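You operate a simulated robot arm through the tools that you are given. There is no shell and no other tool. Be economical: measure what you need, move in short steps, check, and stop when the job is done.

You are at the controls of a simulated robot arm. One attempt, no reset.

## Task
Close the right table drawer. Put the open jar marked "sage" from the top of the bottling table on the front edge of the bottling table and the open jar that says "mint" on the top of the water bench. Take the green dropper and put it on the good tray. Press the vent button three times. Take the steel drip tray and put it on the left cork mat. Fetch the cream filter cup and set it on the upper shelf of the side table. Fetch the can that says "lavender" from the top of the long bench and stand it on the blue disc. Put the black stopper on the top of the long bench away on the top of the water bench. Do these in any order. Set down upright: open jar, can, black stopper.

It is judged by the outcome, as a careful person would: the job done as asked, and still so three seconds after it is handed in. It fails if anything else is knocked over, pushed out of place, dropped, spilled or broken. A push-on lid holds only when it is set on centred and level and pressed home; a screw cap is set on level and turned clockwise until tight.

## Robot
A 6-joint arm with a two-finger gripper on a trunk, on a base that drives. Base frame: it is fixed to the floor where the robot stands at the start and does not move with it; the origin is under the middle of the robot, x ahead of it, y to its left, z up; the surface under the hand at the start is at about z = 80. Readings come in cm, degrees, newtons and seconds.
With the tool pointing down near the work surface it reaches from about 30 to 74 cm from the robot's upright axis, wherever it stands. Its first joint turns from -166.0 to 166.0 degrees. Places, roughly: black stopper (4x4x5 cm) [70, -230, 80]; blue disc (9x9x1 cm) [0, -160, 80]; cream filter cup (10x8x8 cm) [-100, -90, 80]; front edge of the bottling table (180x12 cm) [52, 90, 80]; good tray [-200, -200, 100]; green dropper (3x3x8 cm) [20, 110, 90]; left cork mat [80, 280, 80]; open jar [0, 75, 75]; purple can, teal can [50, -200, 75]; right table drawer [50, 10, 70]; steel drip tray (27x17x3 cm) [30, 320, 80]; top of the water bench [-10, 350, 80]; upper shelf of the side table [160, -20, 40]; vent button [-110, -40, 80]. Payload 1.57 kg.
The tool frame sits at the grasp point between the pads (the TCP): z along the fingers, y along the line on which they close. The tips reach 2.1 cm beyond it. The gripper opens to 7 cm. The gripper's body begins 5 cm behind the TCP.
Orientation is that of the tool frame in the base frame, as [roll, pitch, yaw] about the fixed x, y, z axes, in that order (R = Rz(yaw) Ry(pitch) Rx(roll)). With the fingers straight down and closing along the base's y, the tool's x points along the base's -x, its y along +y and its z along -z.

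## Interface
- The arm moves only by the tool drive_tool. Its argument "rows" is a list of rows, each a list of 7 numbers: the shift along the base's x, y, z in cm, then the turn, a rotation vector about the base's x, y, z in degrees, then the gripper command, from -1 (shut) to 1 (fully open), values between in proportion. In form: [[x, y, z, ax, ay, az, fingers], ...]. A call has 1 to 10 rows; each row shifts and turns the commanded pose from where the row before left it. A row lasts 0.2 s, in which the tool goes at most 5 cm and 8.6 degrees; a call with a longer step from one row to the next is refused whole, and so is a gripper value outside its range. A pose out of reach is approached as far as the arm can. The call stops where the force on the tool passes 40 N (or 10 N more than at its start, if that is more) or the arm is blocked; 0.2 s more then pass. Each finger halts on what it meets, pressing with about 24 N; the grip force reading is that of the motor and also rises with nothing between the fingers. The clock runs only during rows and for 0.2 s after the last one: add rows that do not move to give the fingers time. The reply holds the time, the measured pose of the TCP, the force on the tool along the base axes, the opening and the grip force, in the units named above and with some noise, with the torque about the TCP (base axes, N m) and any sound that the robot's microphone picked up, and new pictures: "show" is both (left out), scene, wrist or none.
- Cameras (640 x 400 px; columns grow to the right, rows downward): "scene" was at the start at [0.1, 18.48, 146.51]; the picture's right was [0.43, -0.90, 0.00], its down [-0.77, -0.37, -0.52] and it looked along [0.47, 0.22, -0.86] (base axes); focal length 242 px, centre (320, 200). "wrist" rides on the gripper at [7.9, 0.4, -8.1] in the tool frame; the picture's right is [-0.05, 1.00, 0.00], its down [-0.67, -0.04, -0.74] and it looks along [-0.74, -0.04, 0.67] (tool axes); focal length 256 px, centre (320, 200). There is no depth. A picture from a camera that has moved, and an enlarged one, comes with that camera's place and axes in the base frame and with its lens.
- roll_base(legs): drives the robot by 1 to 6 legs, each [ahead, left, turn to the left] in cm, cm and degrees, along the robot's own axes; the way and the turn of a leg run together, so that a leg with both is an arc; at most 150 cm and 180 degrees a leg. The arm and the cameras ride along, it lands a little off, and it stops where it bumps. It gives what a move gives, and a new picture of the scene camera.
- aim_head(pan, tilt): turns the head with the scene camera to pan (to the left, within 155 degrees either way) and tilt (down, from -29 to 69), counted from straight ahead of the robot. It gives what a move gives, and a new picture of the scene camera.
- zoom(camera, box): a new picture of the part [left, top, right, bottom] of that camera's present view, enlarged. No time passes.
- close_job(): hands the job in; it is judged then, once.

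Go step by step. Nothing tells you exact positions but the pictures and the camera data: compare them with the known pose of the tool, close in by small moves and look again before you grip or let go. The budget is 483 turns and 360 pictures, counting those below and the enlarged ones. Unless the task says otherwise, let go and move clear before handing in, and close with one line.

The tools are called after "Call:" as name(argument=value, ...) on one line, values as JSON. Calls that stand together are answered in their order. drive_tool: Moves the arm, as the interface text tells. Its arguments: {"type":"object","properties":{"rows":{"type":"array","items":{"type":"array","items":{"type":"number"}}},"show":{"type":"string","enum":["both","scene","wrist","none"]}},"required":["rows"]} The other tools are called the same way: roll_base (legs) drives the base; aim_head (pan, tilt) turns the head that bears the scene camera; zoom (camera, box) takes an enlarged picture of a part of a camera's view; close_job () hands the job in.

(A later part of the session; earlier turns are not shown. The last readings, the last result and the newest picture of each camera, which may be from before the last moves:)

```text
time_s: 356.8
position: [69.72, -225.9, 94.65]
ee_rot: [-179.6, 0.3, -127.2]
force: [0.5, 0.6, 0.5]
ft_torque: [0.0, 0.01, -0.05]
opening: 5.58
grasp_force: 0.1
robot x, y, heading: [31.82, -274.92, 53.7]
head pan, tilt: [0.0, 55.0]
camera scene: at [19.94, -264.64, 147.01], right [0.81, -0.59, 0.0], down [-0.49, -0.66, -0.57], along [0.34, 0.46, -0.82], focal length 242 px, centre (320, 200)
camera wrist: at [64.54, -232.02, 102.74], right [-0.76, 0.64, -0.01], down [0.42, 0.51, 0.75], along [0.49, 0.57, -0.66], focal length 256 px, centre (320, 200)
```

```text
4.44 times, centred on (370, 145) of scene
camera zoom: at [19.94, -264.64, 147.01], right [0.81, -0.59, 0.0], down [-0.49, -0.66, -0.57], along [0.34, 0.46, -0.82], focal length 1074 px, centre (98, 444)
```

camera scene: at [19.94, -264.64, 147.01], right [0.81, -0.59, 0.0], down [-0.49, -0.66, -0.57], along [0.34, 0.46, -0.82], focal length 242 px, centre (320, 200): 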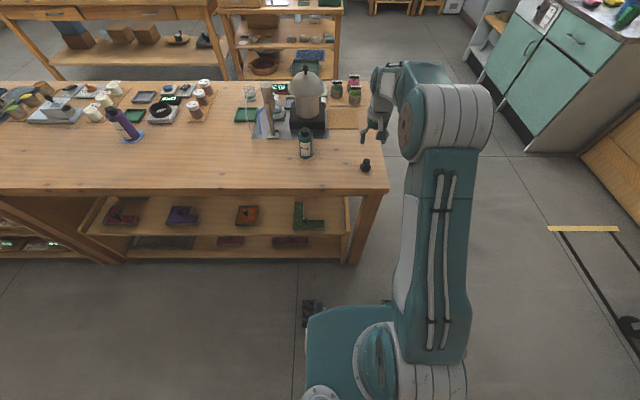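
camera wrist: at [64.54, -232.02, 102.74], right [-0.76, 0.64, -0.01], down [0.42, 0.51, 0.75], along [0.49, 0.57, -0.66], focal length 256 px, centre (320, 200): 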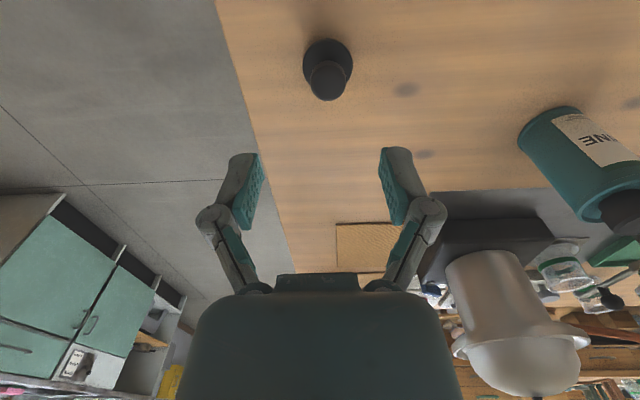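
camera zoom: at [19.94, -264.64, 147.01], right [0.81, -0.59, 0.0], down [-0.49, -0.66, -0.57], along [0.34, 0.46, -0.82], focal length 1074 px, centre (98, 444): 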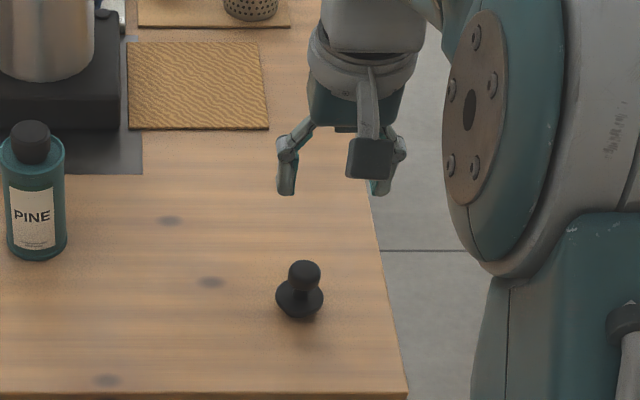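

Nearly aligned; I shift 0.5 cm and lower.

Call:
drive_tool(rows=[[-0.45, 0.2, -3, 0, 0, 0, 0.6], [0, 0, -4, 0, 0, 0, 0.6], [0, 0, -2, 0, 0, 0, 0.6], [0, 0, 0, 0, 0, 0, 0.6]], show="wrist")

```text
time_s: 357.8
position: [69.34, -225.73, 85.75]
ee_rot: [-179.6, 0.2, -127.2]
force: [0.3, 0.0, 0.1]
ft_torque: [-0.04, -0.02, 0.03]
opening: 5.6
grasp_force: 0.1
robot x, y, heading: [31.51, -274.71, 53.9]
head pan, tilt: [0.0, 55.0]
camera wrist: at [64.11, -231.8, 93.83], right [-0.76, 0.64, -0.01], down [0.42, 0.51, 0.75], along [0.49, 0.57, -0.66], focal length 256 px, centre (320, 200)
```

wrist: 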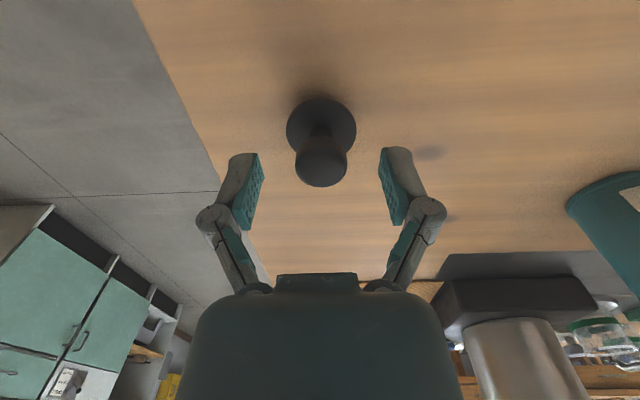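

Call:
drive_tool(rows=[[0, 0, -1.5, 0, 0, 0, 0.6], [0, 0, 0, 0, 0, 0, 0], [0, 0, 0, 0, 0, 0, -1], [0, 0, 0, 0, 0, 0, -1], [0, 0, 0, 0, 0, 0, -1], [0, 0, 2, 0, 0, 0, -1], [0, 0, 0, 0, 0, 0, -1]], show="wrist")

```text
time_s: 359.4
position: [69.17, -225.79, 86.24]
ee_rot: [-179.6, 0.2, -127.1]
force: [0.2, -0.1, 0.1]
ft_torque: [0.02, 0.0, 0.03]
opening: 2.35
grasp_force: 23.6
robot x, y, heading: [31.7, -274.72, 53.8]
head pan, tilt: [0.0, 55.0]
camera wrist: at [63.89, -231.78, 94.31], right [-0.76, 0.64, -0.01], down [0.42, 0.51, 0.75], along [0.49, 0.57, -0.66], focal length 256 px, centre (320, 200)
```

wrist: 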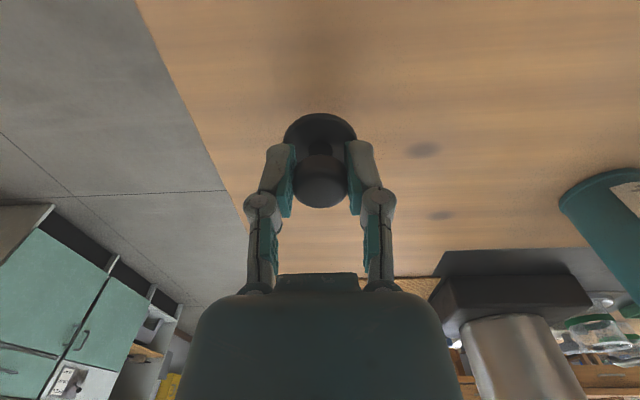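

The stopper is held. I tuck it and drive left along the far aisle, toward the left lane.

Call:
drive_tool(rows=[[0, 0, 5, 0, 0, 0, -1], [0, 0, 5, 0, 0, 0, -1], [0, 0, 5, 0, 0, 0, -1], [0, 0, 5, 0, 0, 0, -1], [-2.8, -3.8, 0, 0, 0, 0, -1], [-2.8, -3.8, 0, 0, 0, 0, -1], [-2.8, -3.8, 0, 0, 0, 0, -1], [-1, -1.4, 0, 0, 0, 0, -1]], show="none")

Call:
roll_base(legs=[[0, 120, 0.4], [0, 120, 0]])

```text
time_s: 361.2
position: [59.7, -238.48, 106.31]
ee_rot: [-179.6, 0.3, -127.2]
force: [0.8, 0.7, -0.5]
ft_torque: [0.01, -0.02, -0.02]
opening: 2.34
grasp_force: 24.1
robot x, y, heading: [31.77, -274.83, 53.4]
head pan, tilt: [0.0, 55.0]
```

```text
time_s: 372.9
position: [-131.48, -96.11, 106.28]
ee_rot: [-179.6, 0.4, -127.1]
force: [0.5, 1.2, -0.6]
ft_torque: [0.0, 0.0, -0.01]
opening: 2.32
grasp_force: 24.1
robot x, y, heading: [-160.1, -132.65, 53.6]
head pan, tilt: [0.0, 55.0]
camera scene: at [-171.4, -122.5, 147.02], right [0.81, -0.59, 0.0], down [-0.49, -0.66, -0.57], along [0.34, 0.46, -0.82], focal length 242 px, centre (320, 200)
```

scene: 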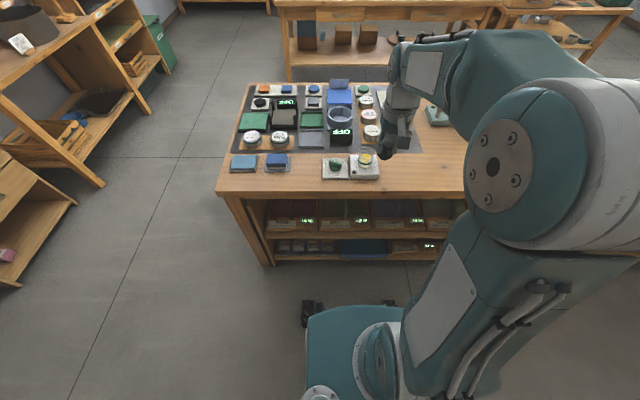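

Call:
roll_base(legs=[[0, 110, 0.6], [140, 0, 0], [140, 0, 0], [115, 15, 0]])

Call:
aim_head(pan=10, tilt=48)

```text
time_s: 397.0
position: [-9.65, 296.54, 106.3]
ee_rot: [-179.6, 0.3, -126.8]
force: [0.2, 0.0, -1.0]
ft_torque: [0.0, -0.01, 0.0]
opening: 2.33
grasp_force: 23.9
robot x, y, heading: [-37.44, 259.97, 54.0]
head pan, tilt: [0.0, 55.0]
camera scene: at [-49.34, 270.05, 147.01], right [0.81, -0.59, 0.0], down [-0.48, -0.66, -0.57], along [0.34, 0.46, -0.82], focal length 242 px, centre (320, 200)
```

scene: 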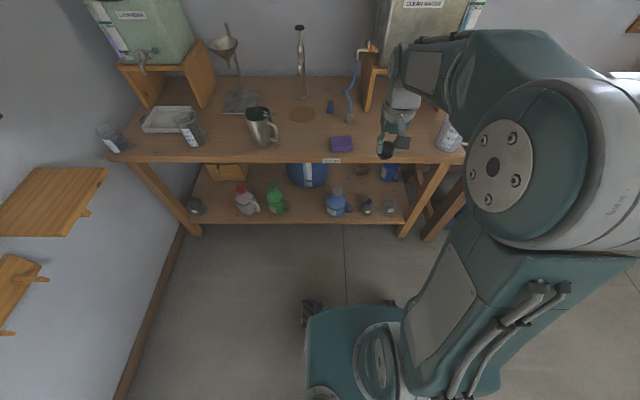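

```text
time_s: 397.7
position: [-9.61, 296.48, 106.42]
ee_rot: [-179.5, 0.3, -126.7]
force: [-0.7, 0.1, -0.3]
ft_torque: [0.0, 0.01, 0.01]
opening: 2.35
grasp_force: 23.7
robot x, y, heading: [-37.96, 260.16, 54.1]
head pan, tilt: [10.0, 48.0]
camera scene: at [-50.12, 271.3, 147.93], right [0.9, -0.44, 0.0], down [-0.33, -0.67, -0.67], along [0.29, 0.6, -0.74], focal length 242 px, centre (320, 200)
```

scene: 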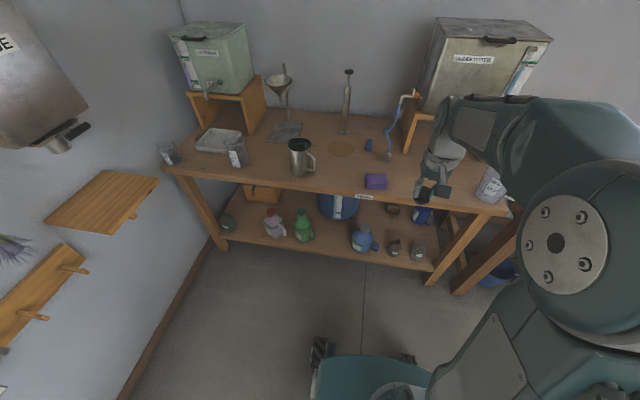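

The water bench has free space between the metal pitcher and the purple sponge, about [−10.8,333]. I move up and place the stopper there.

Call:
roll_base(legs=[[12, 0, 0]])

Call:
drive_tool(rows=[[-1.4, 4.5, 0, 0, 0, 0, -1], [-1.4, 4.5, 0, 0, 0, 0, -1], [-1.4, 4.5, 0, 0, 0, 0, -1], [-1.4, 4.5, 0, 0, 0, 0, -1], [-1.3, 4.5, -1, 0, 0, 0, -1], [-1.3, 4.4, -2, 0, 0, 0, -1], [0, 0, -4, 0, 0, 0, -1], [0, 0, 0, 0, 0, 0, -1]], show="both")

```text
time_s: 399.0
position: [-2.43, 306.21, 106.3]
ee_rot: [-179.6, 0.4, -126.8]
force: [0.4, 0.7, -0.8]
ft_torque: [0.0, -0.03, -0.03]
opening: 2.34
grasp_force: 23.8
robot x, y, heading: [-30.53, 270.0, 54.1]
head pan, tilt: [10.0, 48.0]
camera scene: at [-42.95, 281.14, 147.93], right [0.9, -0.44, 0.0], down [-0.33, -0.67, -0.67], along [0.29, 0.6, -0.74], focal length 242 px, centre (320, 200)
```

scene: 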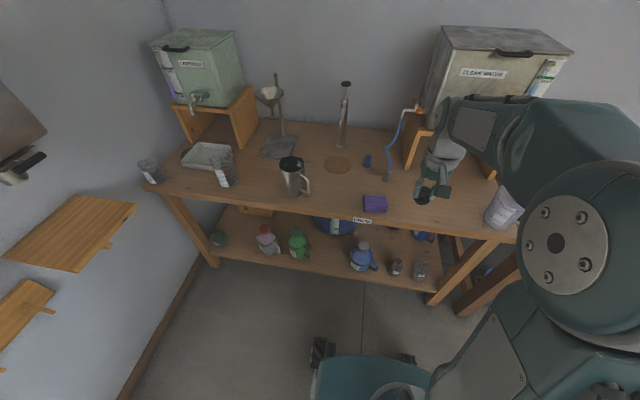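

```text
time_s: 400.8
position: [-10.6, 333.4, 99.45]
ee_rot: [-179.6, 0.3, -126.9]
force: [-0.1, -0.2, -0.5]
ft_torque: [0.0, -0.02, 0.02]
opening: 2.33
grasp_force: 23.9
robot x, y, heading: [-30.71, 269.53, 54.0]
head pan, tilt: [10.0, 48.0]
camera scene: at [-42.96, 281.27, 147.92], right [0.9, -0.44, 0.0], down [-0.33, -0.67, -0.67], along [0.29, 0.6, -0.74], focal length 242 px, centre (320, 200)
camera wrist: at [-15.69, 327.35, 107.65], right [-0.77, 0.64, -0.01], down [0.42, 0.51, 0.75], along [0.48, 0.57, -0.66], focal length 256 px, centre (320, 200)
```

scene: 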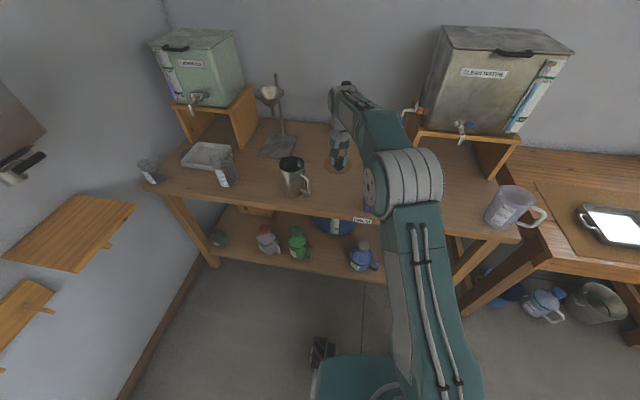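
wrist: 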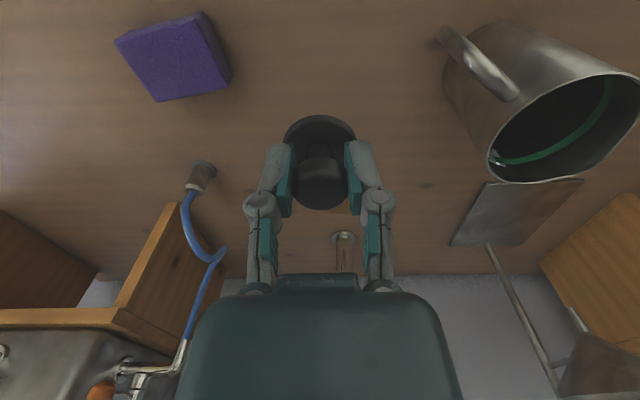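

Call:
drive_tool(rows=[[0, 0, -4, 0, 0, 0, -1], [0, 0, -4, 0, 0, 0, -1], [0, 0, -3, 0, 0, 0, -1], [0, 0, -2, 0, 0, 0, -1], [0, 0, -0.8, 0, 0, 0, -1], [0, 0, -0.5, 0, 0, 0, -1], [0, 0, 0, 0, 0, 0, -1]], show="wrist")

```text
time_s: 402.4
position: [-10.57, 333.39, 85.04]
ee_rot: [-179.5, 0.3, -126.8]
force: [0.1, -0.2, 0.0]
ft_torque: [0.02, 0.01, 0.02]
opening: 2.35
grasp_force: 24.4
robot x, y, heading: [-30.43, 269.45, 54.0]
head pan, tilt: [10.0, 48.0]
camera wrist: at [-15.71, 327.27, 93.11], right [-0.77, 0.64, -0.01], down [0.42, 0.51, 0.75], along [0.48, 0.57, -0.66], focal length 256 px, centre (320, 200)
```

wrist: 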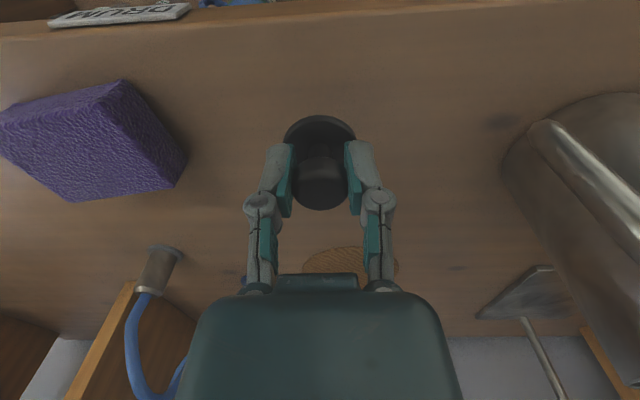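

Call:
drive_tool(rows=[[0, 0, -0.7, 0, 0, 0, -1], [0, 0, -0.6, 0, 0, 0, -1], [0, 0, -0.6, 0, 0, 0, -1], [0, 0, -0.4, 0, 0, 0, -1], [0, 0, 0, 0, 0, 0, -1]], show="none")

```text
time_s: 403.6
position: [-10.54, 333.22, 82.72]
ee_rot: [-179.5, 0.3, -126.8]
force: [0.8, 0.0, 0.8]
ft_torque: [0.02, 0.01, -0.02]
opening: 2.34
grasp_force: 24.3
robot x, y, heading: [-30.08, 269.65, 53.9]
head pan, tilt: [10.0, 48.0]
```

Call:
drive_tool(rows=[[0, 0, -0.4, 0, 0, 0, -1], [0, 0, -0.4, 0, 0, 0, -1], [0, 0, -0.3, 0, 0, 0, -1], [0, 0, 0, 0, 0, 0, -1]], show="none")

```text
time_s: 404.6
position: [-10.55, 333.46, 81.68]
ee_rot: [-179.6, 0.4, -126.8]
force: [2.4, -0.4, 15.3]
ft_torque: [0.09, -0.12, 0.0]
opening: 2.34
grasp_force: 23.6
robot x, y, heading: [-30.4, 269.74, 53.8]
head pan, tilt: [10.0, 48.0]
```

Contact. I release and rise.

Call:
drive_tool(rows=[[0, 0, 0.1, 0, 0, 0, 0], [0, 0, 0, 0, 0, 0, 0.5], [0, 0, 0, 0, 0, 0, 0.5], [0, 0, 3, 0, 0, 0, 0.5], [0, 0, 5, 0, 0, 0, 0.5], [0, 0, 5, 0, 0, 0, 0.5], [0, 0, 5, 0, 0, 0, 0.5], [0, 0, 5, 0, 0, 0, 0.5]], show="wrist")

```text
time_s: 406.4
position: [-10.67, 333.23, 104.48]
ee_rot: [-179.5, 0.2, -126.9]
force: [0.2, -0.5, -0.5]
ft_torque: [-0.04, 0.01, 0.02]
opening: 5.28
grasp_force: 0.1
robot x, y, heading: [-30.54, 269.73, 53.9]
head pan, tilt: [10.0, 48.0]
camera wrist: at [-15.84, 327.05, 112.76], right [-0.77, 0.64, -0.01], down [0.42, 0.51, 0.75], along [0.48, 0.57, -0.66], focal length 256 px, centre (320, 200)
```

wrist: 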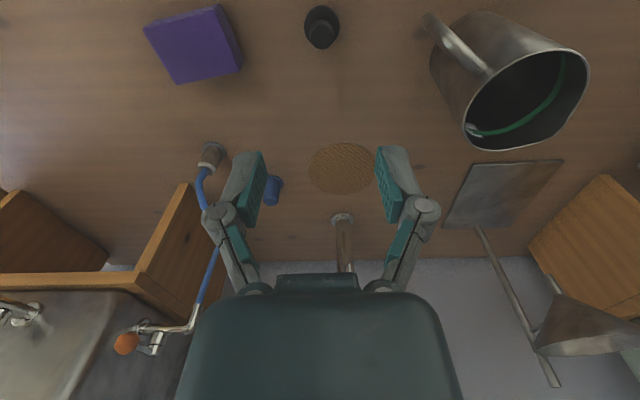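

The stopper stands on the water bench. I tuck the arm and drive back to the middle aisle to press the vent button.

Call:
drive_tool(rows=[[-1.4, -4.6, 0.5, 0, 0, 0, 1], [-1.4, -4.6, 0.5, 0, 0, 0, 1], [-1.4, -4.6, 0.5, 0, 0, 0, 1], [-1.4, -4.6, 0.5, 0, 0, 0, 1], [0, 0, 0, 0, 0, 0, 1]], show="none")

Call:
roll_base(legs=[[-20, -20, 0], [-110, 0, 0], [-105, 0, 0], [0, 0, 180], [0, 95, 0]])

Call:
aim_head(pan=0, tilt=55)

Call:
zoom(camera="scene", box=[240, 60, 480, 220])

```text
time_s: 407.6
position: [-16.22, 314.91, 106.95]
ee_rot: [-179.5, 0.2, -126.8]
force: [-0.8, 0.4, -1.0]
ft_torque: [-0.03, 0.01, -0.02]
opening: 7.0
grasp_force: 0.1
robot x, y, heading: [-30.35, 269.59, 54.0]
head pan, tilt: [10.0, 48.0]
```

```text
time_s: 431.7
position: [-99.66, -38.4, 106.8]
ee_rot: [-179.7, 0.3, 49.1]
force: [0.4, 0.3, -0.3]
ft_torque: [-0.02, 0.02, -0.01]
opening: 6.99
grasp_force: 0.1
robot x, y, heading: [-82.64, 5.47, -130.2]
head pan, tilt: [10.0, 48.0]
camera scene: at [-70.89, -6.76, 147.94], right [-0.86, 0.5, 0.0], down [0.37, 0.64, -0.67], along [-0.34, -0.58, -0.74], focal length 242 px, centre (320, 200)
```

scene: 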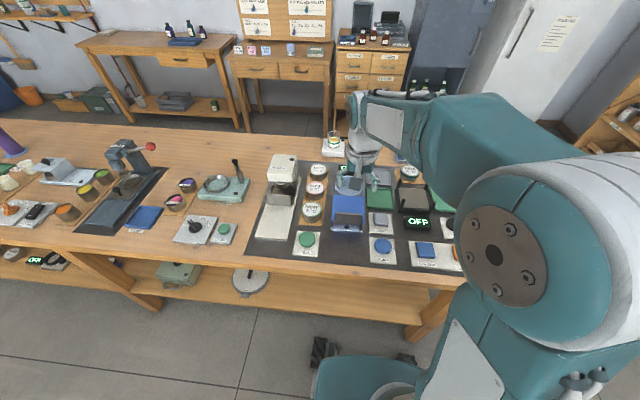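

```text
time_s: 432.4
position: [-99.69, -38.5, 106.85]
ee_rot: [-179.6, 0.3, 49.1]
force: [0.1, -0.2, -0.5]
ft_torque: [0.02, 0.0, 0.0]
opening: 7.01
grasp_force: 0.0
robot x, y, heading: [-82.51, 5.84, -130.2]
head pan, tilt: [0.0, 55.0]
camera scene: at [-71.49, -5.54, 147.01], right [-0.76, 0.64, 0.0], down [0.53, 0.63, -0.57], along [-0.37, -0.44, -0.82], focal length 242 px, centre (320, 200)
```

scene: 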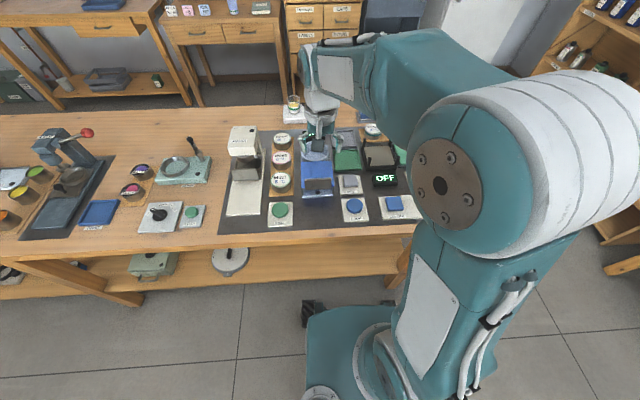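

```text
2.50 times, centred on (360, 140) of scene
camera zoom: at [-71.49, -5.54, 147.01], right [-0.76, 0.64, 0.0], down [0.53, 0.63, -0.57], along [-0.37, -0.44, -0.82], focal length 604 px, centre (220, 350)
```

zoom: 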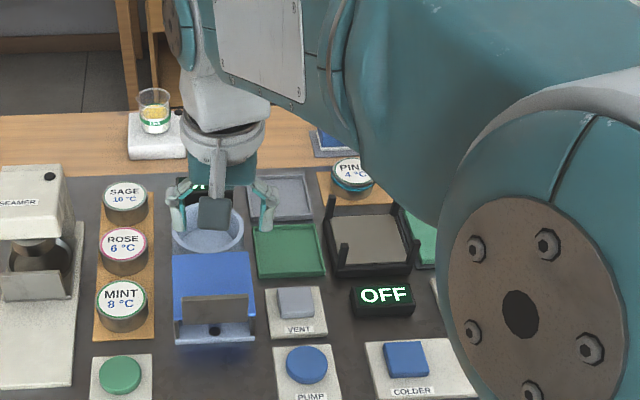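

The VENT button (grey square) is at ≈[−113,−39]. I bring the closed fingers above it.

Call:
drive_tool(rows=[[-4.4, -0.2, 0, 0, 0, 0, -1], [-4.4, -0.2, 0, 0, 0, 0, -1], [-4.5, -0.1, -2, 0, 0, 0, -1], [0, 0, -4, 0, 0, 0, -1], [0, 0, -4, 0, 0, 0, -1], [0, 0, 0, 0, 0, 0, -1]], show="both")

Call:
zoom(camera="scene", box=[280, 130, 420, 230])

```text
time_s: 433.8
position: [-113.03, -38.95, 96.93]
ee_rot: [-179.6, 0.3, 49.1]
force: [0.1, -0.4, 0.3]
ft_torque: [-0.02, 0.01, -0.01]
opening: 0.02
grasp_force: 24.3
robot x, y, heading: [-82.05, 5.93, -130.0]
head pan, tilt: [0.0, 55.0]
camera scene: at [-71.49, -5.61, 147.0], right [-0.76, 0.65, 0.0], down [0.53, 0.63, -0.57], along [-0.37, -0.44, -0.82], focal length 242 px, centre (320, 200)
camera wrist: at [-107.43, -33.24, 105.01], right [0.72, -0.69, -0.01], down [-0.46, -0.48, 0.75], along [-0.52, -0.54, -0.66], focal length 256 px, centre (320, 200)
```

scene: 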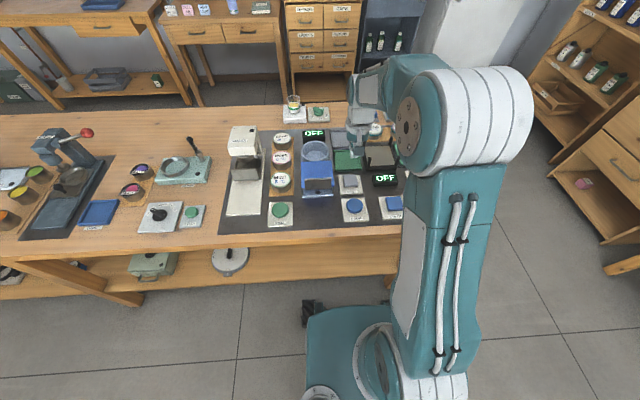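
wrist: 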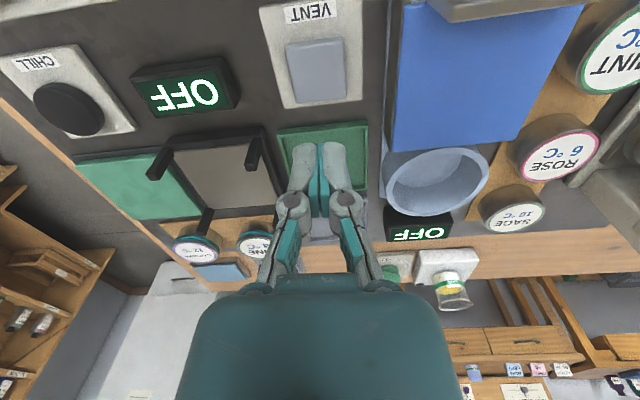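

```text
4.00 times, centred on (350, 180) of scene
camera zoom: at [-71.49, -5.61, 147.0], right [-0.76, 0.65, 0.0], down [0.53, 0.63, -0.57], along [-0.37, -0.44, -0.82], focal length 967 px, centre (200, 280)
```

zoom: 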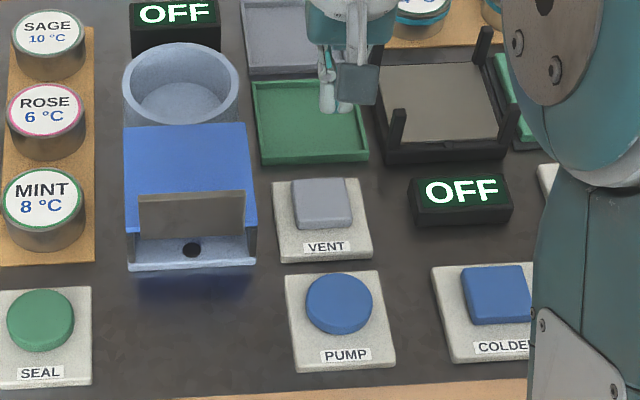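

Button centre refined to [−114,−39.7]. I align and lower to just above it.

Call:
drive_tool(rows=[[-1, -0.75, -3, 0, 0, 0, -1], [0, 0, -3, 0, 0, 0, -1], [0, 0, -2, 0, 0, 0, -1], [0, 0, 0, 0, 0, 0, -1]], show="wrist")

Call:
zoom(camera="scene", box=[300, 140, 420, 220])

```text
time_s: 434.8
position: [-113.88, -39.68, 88.74]
ee_rot: [-179.7, 0.3, 49.1]
force: [-0.3, 0.6, 0.0]
ft_torque: [0.02, -0.01, 0.0]
opening: 0.01
grasp_force: 23.9
robot x, y, heading: [-82.17, 5.4, -130.3]
head pan, tilt: [0.0, 55.0]
camera wrist: at [-108.29, -33.87, 96.96], right [0.72, -0.69, -0.01], down [-0.46, -0.48, 0.75], along [-0.52, -0.54, -0.66], focal length 256 px, centre (320, 200)
```

wrist: 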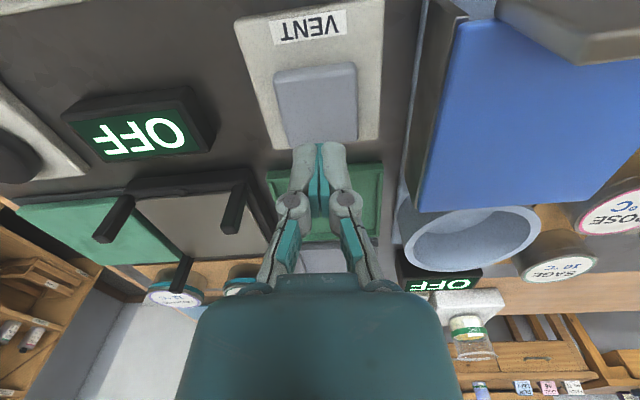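

```text
5.00 times, centred on (360, 180) of scene
camera zoom: at [-71.51, -5.61, 147.0], right [-0.76, 0.65, 0.0], down [0.53, 0.63, -0.57], along [-0.37, -0.44, -0.82], focal length 1209 px, centre (120, 300)
```

zoom: 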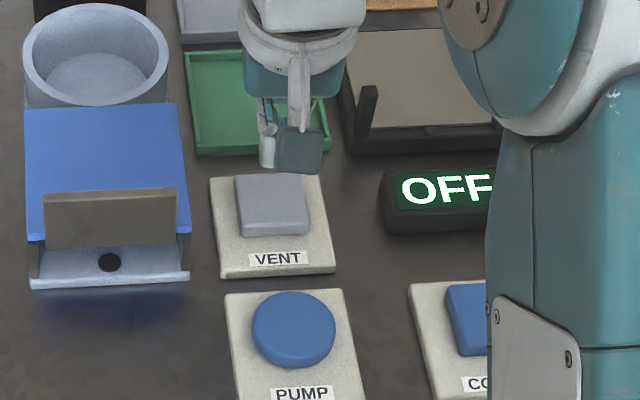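

Aligned over the button. I descend slowly until I feel it.

Call:
drive_tool(rows=[[0.15, 0.2, -1.5, 0, 0, 0, -1], [0, 0, -1, 0, 0, 0, -1], [0, 0, -0.5, 0, 0, 0, -1], [0, 0, -0.4, 0, 0, 0, -1], [0, 0, -0.3, 0, 0, 0, -1]], show="none")

```text
time_s: 436.0
position: [-113.9, -39.49, 85.13]
ee_rot: [-179.6, 0.1, 49.1]
force: [0.3, -0.2, -0.1]
ft_torque: [-0.02, -0.01, -0.02]
opening: 0.0
grasp_force: 24.2
robot x, y, heading: [-81.88, 5.62, -130.1]
head pan, tilt: [0.0, 55.0]
```

Call:
drive_tool(rows=[[0, 0, -0.3, 0, 0, 0, -1], [0, 0, -0.3, 0, 0, 0, -1], [0, 0, -0.2, 0, 0, 0, -1], [0, 0, 0, 0, 0, 0, -1]], show="none")

```text
time_s: 437.0
position: [-113.75, -39.4, 84.39]
ee_rot: [-179.7, 0.2, 49.2]
force: [-0.5, -0.9, 2.6]
ft_torque: [-0.01, 0.0, 0.02]
opening: 0.6
grasp_force: 27.9
robot x, y, heading: [-82.44, 5.67, -130.5]
head pan, tilt: [0.0, 55.0]
heard: click
```

Click — first press. I lift off fully and repeat.

Call:
drive_tool(rows=[[0, 0, 0.5, 0, 0, 0, -1], [0, 0, 1.5, 0, 0, 0, -1], [0, 0, 0, 0, 0, 0, -1], [0, 0, 0, 0, 0, 0, -1]], show="wrist")

```text
time_s: 438.0
position: [-113.89, -39.42, 86.49]
ee_rot: [-179.6, 0.3, 49.0]
force: [0.6, 0.9, 0.0]
ft_torque: [-0.02, 0.0, -0.01]
opening: 0.0
grasp_force: 28.8
robot x, y, heading: [-82.76, 5.72, -130.4]
head pan, tilt: [0.0, 55.0]
camera wrist: at [-108.23, -33.7, 94.49], right [0.72, -0.69, -0.01], down [-0.46, -0.48, 0.75], along [-0.52, -0.54, -0.66], focal length 256 px, centre (320, 200)
```

wrist: 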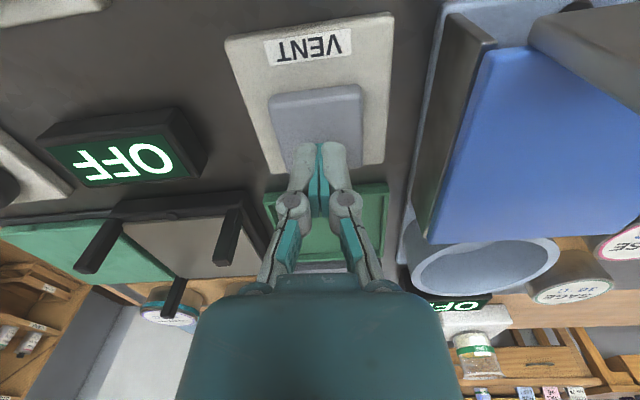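

Call:
drive_tool(rows=[[0, 0, -1.2, 0, 0, 0, -1], [0, 0, -0.5, 0, 0, 0, -1], [0, 0, -0.4, 0, 0, 0, -1], [0, 0, 0, 0, 0, 0, -1]], show="none")

```text
time_s: 439.0
position: [-113.89, -39.46, 84.28]
ee_rot: [-179.6, 0.4, 49.2]
force: [-0.3, 0.4, 2.1]
ft_torque: [-0.03, 0.04, -0.04]
opening: 0.6
grasp_force: 28.4
robot x, y, heading: [-82.34, 5.47, -130.4]
head pan, tilt: [0.0, 55.0]
heard: click
```

Second click. Lift and press a third time.

Call:
drive_tool(rows=[[0, 0, 0.5, 0, 0, 0, -1], [0, 0, 1.5, 0, 0, 0, -1], [0, 0, 0, 0, 0, 0, -1], [0, 0, 0, 0, 0, 0, -1]], show="none")

Call:
drive_tool(rows=[[0, 0, -1.2, 0, 0, 0, -1], [0, 0, -0.5, 0, 0, 0, -1], [0, 0, -0.4, 0, 0, 0, -1], [0, 0, 0, 0, 0, 0, -1]], show="none")

Call:
drive_tool(rows=[[0, 0, 0.5, 0, 0, 0, -1], [0, 0, 2.5, 0, 0, 0, -1], [0, 0, 4, 0, 0, 0, -1], [0, 0, 5, 0, 0, 0, -1], [0, 0, 5, 0, 0, 0, -1], [0, 0, 4, 0, 0, 0, -1]], show="wrist")

```text
time_s: 440.0
position: [-113.71, -39.48, 86.29]
ee_rot: [-179.6, 0.2, 49.0]
force: [0.3, -0.1, 0.9]
ft_torque: [0.0, 0.04, 0.0]
opening: 0.0
grasp_force: 28.3
robot x, y, heading: [-82.31, 5.64, -130.3]
head pan, tilt: [0.0, 55.0]
```

```text
time_s: 441.0
position: [-113.87, -39.4, 84.17]
ee_rot: [-179.5, 0.2, 49.1]
force: [-0.1, 1.4, 2.7]
ft_torque: [0.0, -0.01, -0.05]
opening: 0.61
grasp_force: 28.6
robot x, y, heading: [-82.28, 5.79, -130.3]
head pan, tilt: [0.0, 55.0]
heard: click
```

```text
time_s: 442.4
position: [-113.68, -39.59, 105.22]
ee_rot: [-179.5, 0.2, 49.2]
force: [-0.7, 0.2, 0.2]
ft_torque: [0.01, 0.0, -0.03]
opening: 0.0
grasp_force: 29.0
robot x, y, heading: [-82.12, 5.87, -130.1]
head pan, tilt: [0.0, 55.0]
camera wrist: at [-108.09, -33.89, 113.39], right [0.72, -0.69, -0.01], down [-0.46, -0.48, 0.75], along [-0.52, -0.53, -0.66], focal length 256 px, centre (320, 200)
```

wrist: 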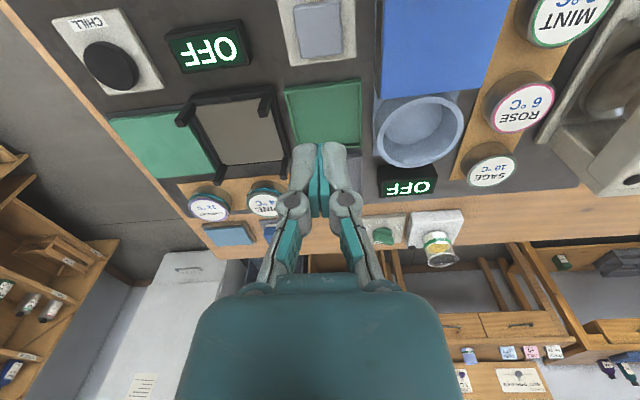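

Three presses done, each with a click. Now the mint jar: I tuck the arm, turn to the bottling table and drive up.

Call:
drive_tool(rows=[[2.3, 3.3, 0.5, 0, 0, 0, 0], [2.3, 3.3, 0.5, 0, 0, 0, 1], [1, 1.4, 0, 0, 0, 0, 1]], show="none")

Call:
roll_base(legs=[[0, 0, 180], [0, 0, 4.3], [0, -43, 0], [39, 0, 0]])

Call:
zoom(camera="scene", box=[240, 40, 480, 200])

Call:
zoom(camera="wrist", box=[0, 0, 640, 400])

```text
time_s: 443.2
position: [-107.98, -31.65, 106.03]
ee_rot: [-179.7, 0.3, 49.1]
force: [-0.1, -0.6, 0.2]
ft_torque: [-0.03, -0.02, 0.01]
opening: 7.0
grasp_force: 0.2
robot x, y, heading: [-82.35, 5.44, -129.9]
head pan, tilt: [0.0, 55.0]
```

```text
time_s: 455.7
position: [-1.27, 50.47, 106.11]
ee_rot: [-179.5, 0.3, -127.5]
force: [-0.6, 0.3, -0.2]
ft_torque: [-0.01, 0.02, 0.05]
opening: 6.99
grasp_force: 0.0
robot x, y, heading: [-24.6, 11.73, 53.1]
head pan, tilt: [0.0, 55.0]
camera scene: at [-36.32, 22.04, 147.0], right [0.8, -0.6, 0.0], down [-0.49, -0.66, -0.57], along [0.34, 0.46, -0.82], focal length 242 px, centre (320, 200)
```

scene: 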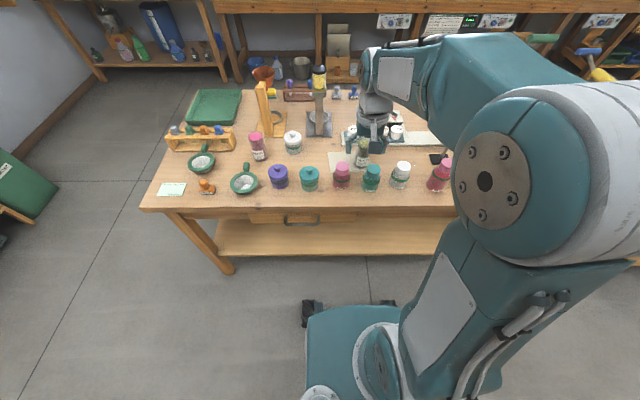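

```text
2.50 times, centred on (360, 120) of scene
camera zoom: at [-36.32, 22.04, 147.0], right [0.8, -0.6, 0.0], down [-0.49, -0.66, -0.57], along [0.34, 0.46, -0.82], focal length 604 px, centre (220, 400)
```

zoom: 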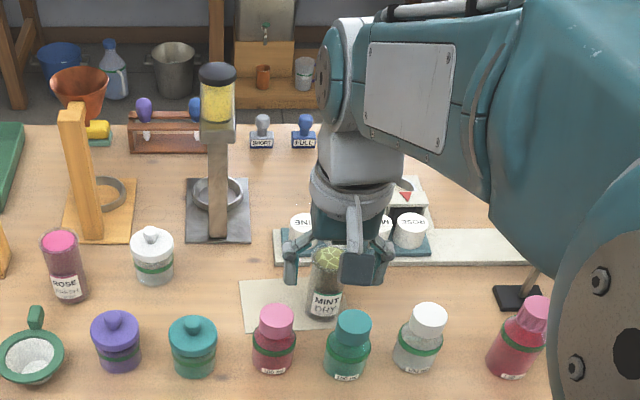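

```text
1.00 times, centred on (320, 200) of wrist (not enlarged: the box is as wide or as high as the picture)
camera zoom: at [-6.47, 44.43, 114.2], right [-0.76, 0.65, -0.01], down [0.43, 0.51, 0.75], along [0.49, 0.56, -0.66], focal length 256 px, centre (320, 200)
```

zoom: 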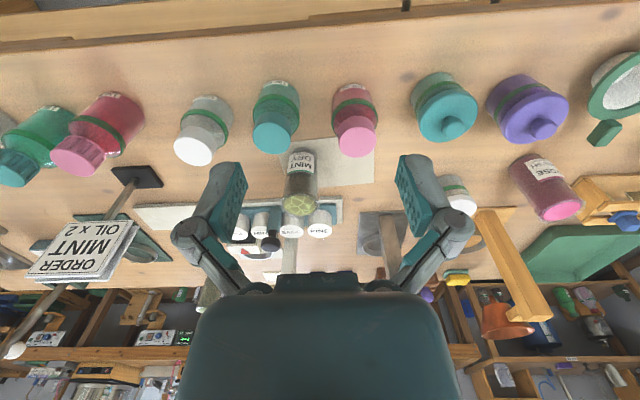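

Mint jar: ≈[14.2,63.3]. I move above it.

Call:
drive_tool(rows=[[3.1, 2.6, 0, 0, 0, 0, 1], [3.1, 2.6, 0, 0, 0, 0, 1], [3.1, 2.6, 0, 0, 0, 0, 1], [3.1, 2.5, 0, 0, 0, 0, 1], [3.1, 2.5, 0, 0, 0, 0, 1], [0, 0, -4, 0, 0, 0, 1], [0, 0, -4, 0, 0, 0, 1], [0, 0, 0, 0, 0, 0, 1]], show="wrist")

Call:
zoom(camera="scene", box=[300, 80, 440, 200])

```text
time_s: 457.5
position: [14.41, 63.14, 98.02]
ee_rot: [-179.7, 0.3, -127.5]
force: [0.4, 0.0, 0.1]
ft_torque: [0.01, 0.0, 0.01]
opening: 7.0
grasp_force: 0.1
robot x, y, heading: [-24.43, 11.71, 53.1]
head pan, tilt: [0.0, 55.0]
camera wrist: at [9.12, 57.13, 106.17], right [-0.76, 0.65, -0.01], down [0.43, 0.51, 0.75], along [0.49, 0.57, -0.66], focal length 256 px, centre (320, 200)
```

wrist: 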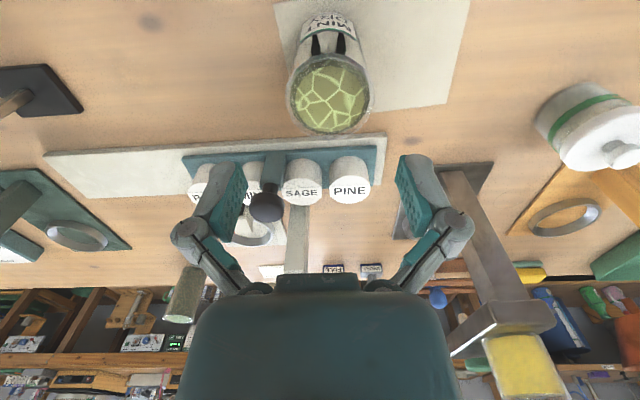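

```text
3.33 times, centred on (370, 140) of scene
camera zoom: at [-36.19, 22.08, 147.01], right [0.8, -0.6, 0.0], down [-0.49, -0.66, -0.57], along [0.34, 0.46, -0.82], focal length 806 px, centre (153, 400)
```

zoom: 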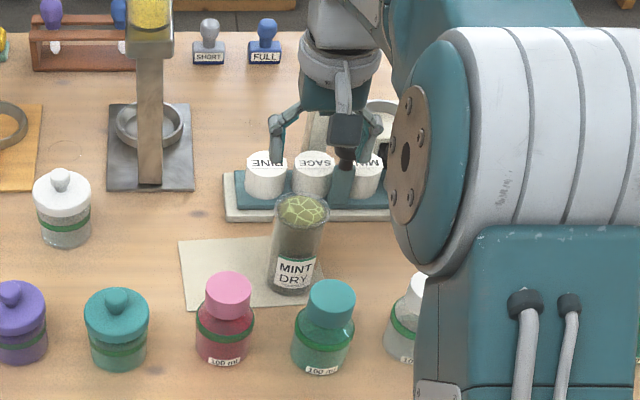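

Rim is 0.5 cm left and 0.5 cm nearer; I correct and descend to the same relative grip height as before.

Call:
drive_tool(rows=[[-0.7, -0.1, -3, 0, 0, 0, 1], [0, 0, -3, 0, 0, 0, 1], [0, 0, -2.5, 0, 0, 0, 1], [0, 0, 0, 0, 0, 0, 1]], show="wrist")

```text
time_s: 458.5
position: [13.68, 63.01, 89.37]
ee_rot: [-179.6, 0.2, -127.5]
force: [-0.1, -0.1, -0.3]
ft_torque: [0.0, 0.01, 0.0]
opening: 6.98
grasp_force: 0.1
robot x, y, heading: [-24.76, 11.94, 53.0]
head pan, tilt: [0.0, 55.0]
camera wrist: at [8.37, 56.99, 97.52], right [-0.76, 0.65, -0.01], down [0.43, 0.51, 0.75], along [0.49, 0.57, -0.66], focal length 256 px, centre (320, 200)
```

wrist: 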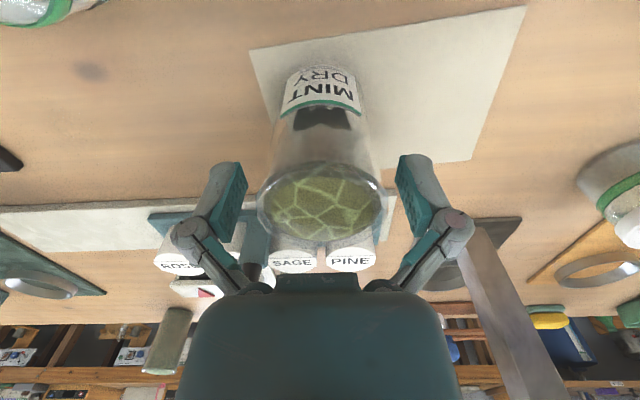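

Call:
drive_tool(rows=[[0, 0, -1.5, 0, 0, 0, 1], [0, 0, 0, 0, 0, 0, 0.7], [0, 0, 0, 0, 0, 0, 0], [0, 0, 0, 0, 0, 0, -1], [0, 0, 0, 0, 0, 0, -1], [0, 0, 0.5, 0, 0, 0, -1], [0, 0, 1.5, 0, 0, 0, -1], [0, 0, 0, 0, 0, 0, -1]], show="wrist")

```text
time_s: 460.3
position: [13.66, 63.17, 89.99]
ee_rot: [-179.7, 0.2, -127.5]
force: [0.3, 0.0, -1.9]
ft_torque: [-0.01, 0.01, 0.03]
opening: 5.54
grasp_force: 24.2
robot x, y, heading: [-24.57, 11.66, 53.2]
head pan, tilt: [0.0, 55.0]
camera wrist: at [8.34, 57.07, 98.13], right [-0.76, 0.65, -0.01], down [0.43, 0.51, 0.75], along [0.49, 0.56, -0.66], focal length 256 px, centre (320, 200)
```

wrist: 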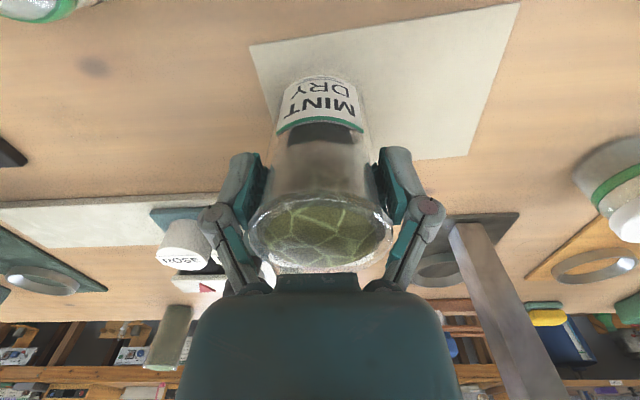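

The mint jar is held upright. I raise and tuck it, and carry it round to the water bench.

Call:
drive_tool(rows=[[0, 0, 5, 0, 0, 0, -1], [0, 0, 5, 0, 0, 0, -1], [0, 0, 5, 0, 0, 0, -1], [-2.8, -3.8, 0, 0, 0, 0, -1], [-2.8, -3.8, 0, 0, 0, 0, -1], [-2.8, -3.8, 0, 0, 0, 0, -1], [-2.8, -3.8, 0, 0, 0, 0, -1], [0, 0, 0, 0, 0, 0, -1]], show="none")

Call:
roll_base(legs=[[0, 136, 1], [120, 0, 0], [84, 0, 0]])

Call:
aim_head(pan=-5, tilt=52)

Call:
zoom(camera="wrist", box=[0, 0, 640, 400])

```text
time_s: 462.1
position: [2.46, 47.73, 104.86]
ee_rot: [-179.5, 0.3, -127.5]
force: [-0.6, -0.2, -1.4]
ft_torque: [-0.01, 0.02, 0.02]
opening: 5.49
grasp_force: 24.4
robot x, y, heading: [-24.69, 11.96, 53.3]
head pan, tilt: [0.0, 55.0]
```

```text
time_s: 478.5
position: [1.39, 296.33, 104.82]
ee_rot: [-179.6, 0.4, -123.0]
force: [0.2, -0.4, -1.3]
ft_torque: [0.0, 0.03, -0.02]
opening: 5.49
grasp_force: 24.0
robot x, y, heading: [-23.08, 258.61, 57.8]
head pan, tilt: [0.0, 55.0]
camera scene: at [-35.21, 267.58, 147.01], right [0.84, -0.54, 0.0], down [-0.44, -0.69, -0.57], along [0.31, 0.48, -0.82], focal length 242 px, centre (320, 200)
```

scene: 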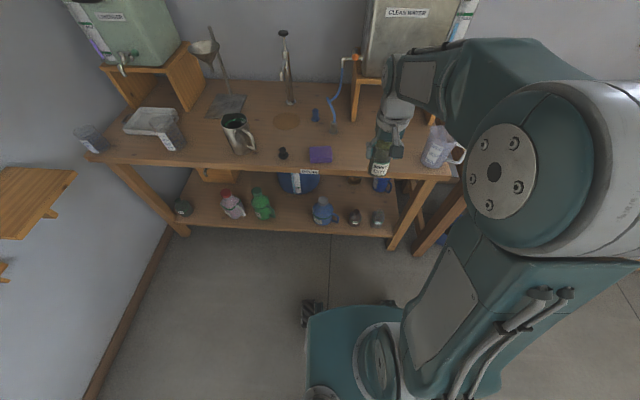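

```text
time_s: 479.1
position: [1.44, 296.2, 104.89]
ee_rot: [-179.5, 0.3, -123.0]
force: [0.5, -0.1, -1.3]
ft_torque: [0.01, 0.03, 0.01]
opening: 5.51
grasp_force: 23.6
robot x, y, heading: [-22.78, 258.76, 57.6]
head pan, tilt: [-5.0, 52.0]
camera scene: at [-34.5, 267.45, 147.39], right [0.8, -0.61, 0.0], down [-0.48, -0.63, -0.61], along [0.37, 0.49, -0.79], focal length 242 px, centre (320, 200)
```

scene: 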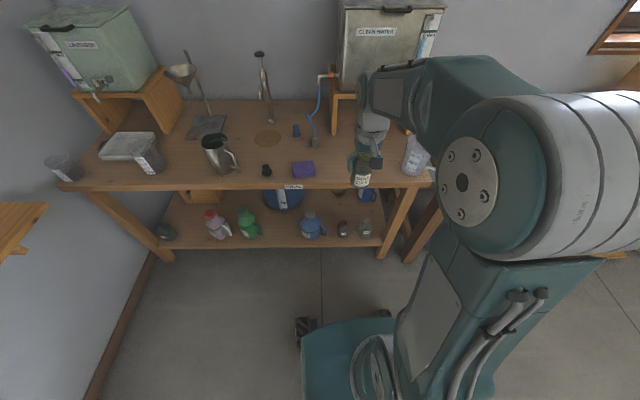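

```text
1.00 times, centred on (320, 200) of wrist (not enlarged: the box is as wide or as high as the picture)
camera zoom: at [-3.35, 289.87, 113.04], right [-0.81, 0.59, -0.01], down [0.39, 0.54, 0.75], along [0.44, 0.6, -0.66], focal length 256 px, centre (320, 200)
```

zoom: 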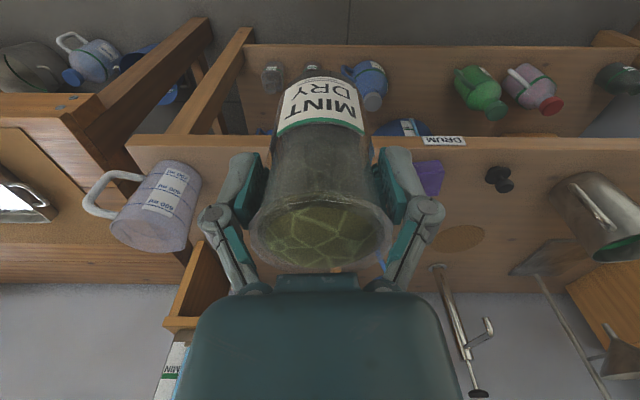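

Free space between sponge and beaker, target ≈[16.7,313.3]. I move over and lower partway.

Call:
drive_tool(rows=[[3.05, 3.4, 0, 0, 0, 0, -1], [3.05, 3.4, 0, 0, 0, 0, -1], [3.05, 3.4, 0, 0, 0, 0, -1], [3.05, 3.4, 0, 0, 0, 0, -1], [3.05, 3.4, -1, 0, 0, 0, -1], [0, 0, -4, 0, 0, 0, -1], [0, 0, -4, 0, 0, 0, -1], [0, 0, 0, 0, 0, 0, -1]], show="both")

```text
time_s: 480.9
position: [16.76, 313.23, 95.85]
ee_rot: [-179.7, 0.4, -123.1]
force: [-0.2, 0.2, -1.2]
ft_torque: [-0.03, -0.02, 0.02]
opening: 5.47
grasp_force: 24.4
robot x, y, heading: [-22.79, 258.45, 57.7]
head pan, tilt: [-5.0, 52.0]
camera scene: at [-34.41, 267.55, 147.39], right [0.8, -0.61, 0.0], down [-0.48, -0.63, -0.61], along [0.37, 0.49, -0.79], focal length 242 px, centre (320, 200)
camera wrist: at [12.0, 306.76, 104.02], right [-0.81, 0.59, -0.01], down [0.39, 0.54, 0.75], along [0.44, 0.6, -0.66], focal length 256 px, centre (320, 200)
```

scene: 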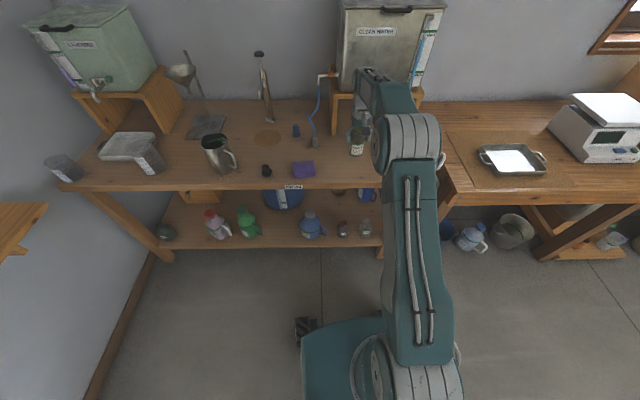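
wrist: 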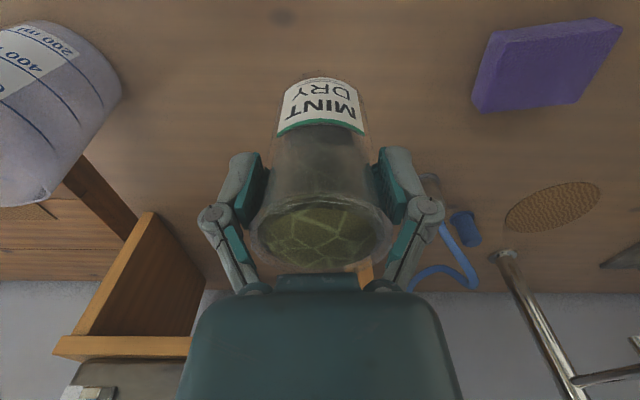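

Call:
drive_tool(rows=[[0, 0, -4, 0, 0, 0, -1], [0, 0, -3, 0, 0, 0, -1], [0, 0, -1.5, 0, 0, 0, -1], [0, 0, -0.6, 0, 0, 0, -1], [0, 0, -0.4, 0, 0, 0, -1], [0, 0, 0, 0, 0, 0, -1]], show="wrist")

```text
time_s: 482.3
position: [16.73, 313.23, 86.37]
ee_rot: [-179.6, 0.2, -123.0]
force: [-0.2, 1.1, -1.5]
ft_torque: [-0.02, 0.05, 0.01]
opening: 5.5
grasp_force: 23.9
robot x, y, heading: [-22.74, 258.42, 57.6]
head pan, tilt: [-5.0, 52.0]
camera wrist: at [11.97, 306.78, 94.44], right [-0.81, 0.59, -0.01], down [0.39, 0.54, 0.75], along [0.44, 0.6, -0.66], focal length 256 px, centre (320, 200)
```

wrist: 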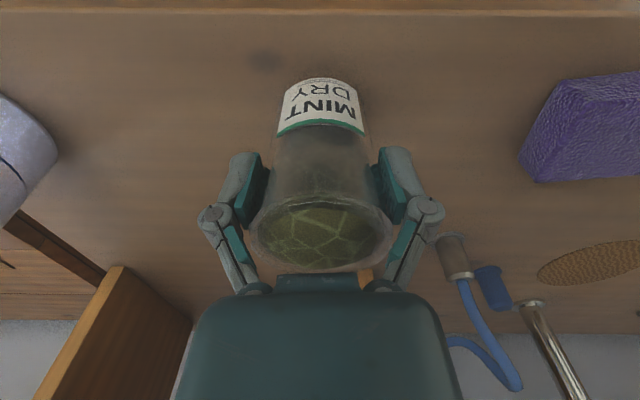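

Call:
drive_tool(rows=[[0, 0, -0.3, 0, 0, 0, -1], [0, 0, -0.3, 0, 0, 0, -1], [0, 0, -0.3, 0, 0, 0, -1], [0, 0, 0, 0, 0, 0, -1]], show="none")

```text
time_s: 483.3
position: [16.64, 313.17, 85.47]
ee_rot: [-179.6, 0.3, -123.1]
force: [-1.2, -4.1, 11.9]
ft_torque: [0.02, -0.04, -0.03]
opening: 5.48
grasp_force: 23.8
robot x, y, heading: [-22.64, 258.31, 57.9]
head pan, tilt: [-5.0, 52.0]
```

Touchdown. I release and rise.

Call:
drive_tool(rows=[[0, 0, 0.1, 0, 0, 0, 0.75], [0, 0, 0, 0, 0, 0, 1], [0, 0, 0, 0, 0, 0, 1], [0, 0, 2, 0, 0, 0, 1], [0, 0, 4, 0, 0, 0, 1], [0, 0, 5, 0, 0, 0, 1], [0, 0, 5, 0, 0, 0, 1], [0, 0, 3, 0, 0, 0, 1]], show="both")

```text
time_s: 485.1
position: [16.8, 313.2, 104.49]
ee_rot: [-179.6, 0.2, -123.0]
force: [0.3, -0.5, -0.3]
ft_torque: [-0.03, -0.04, -0.01]
opening: 6.99
grasp_force: 0.1
robot x, y, heading: [-22.76, 258.53, 57.4]
head pan, tilt: [-5.0, 52.0]
camera scene: at [-34.42, 267.54, 147.39], right [0.8, -0.61, 0.0], down [-0.48, -0.63, -0.61], along [0.37, 0.49, -0.79], focal length 242 px, centre (320, 200)
camera wrist: at [12.0, 306.78, 112.68], right [-0.81, 0.59, -0.01], down [0.39, 0.54, 0.75], along [0.44, 0.6, -0.66], focal length 256 px, centre (320, 200)
```

scene: 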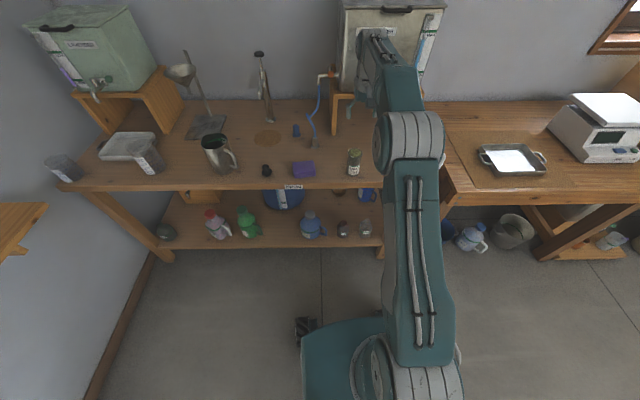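
wrist: 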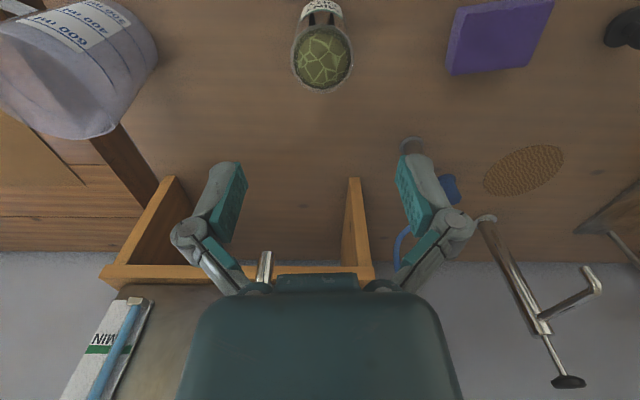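

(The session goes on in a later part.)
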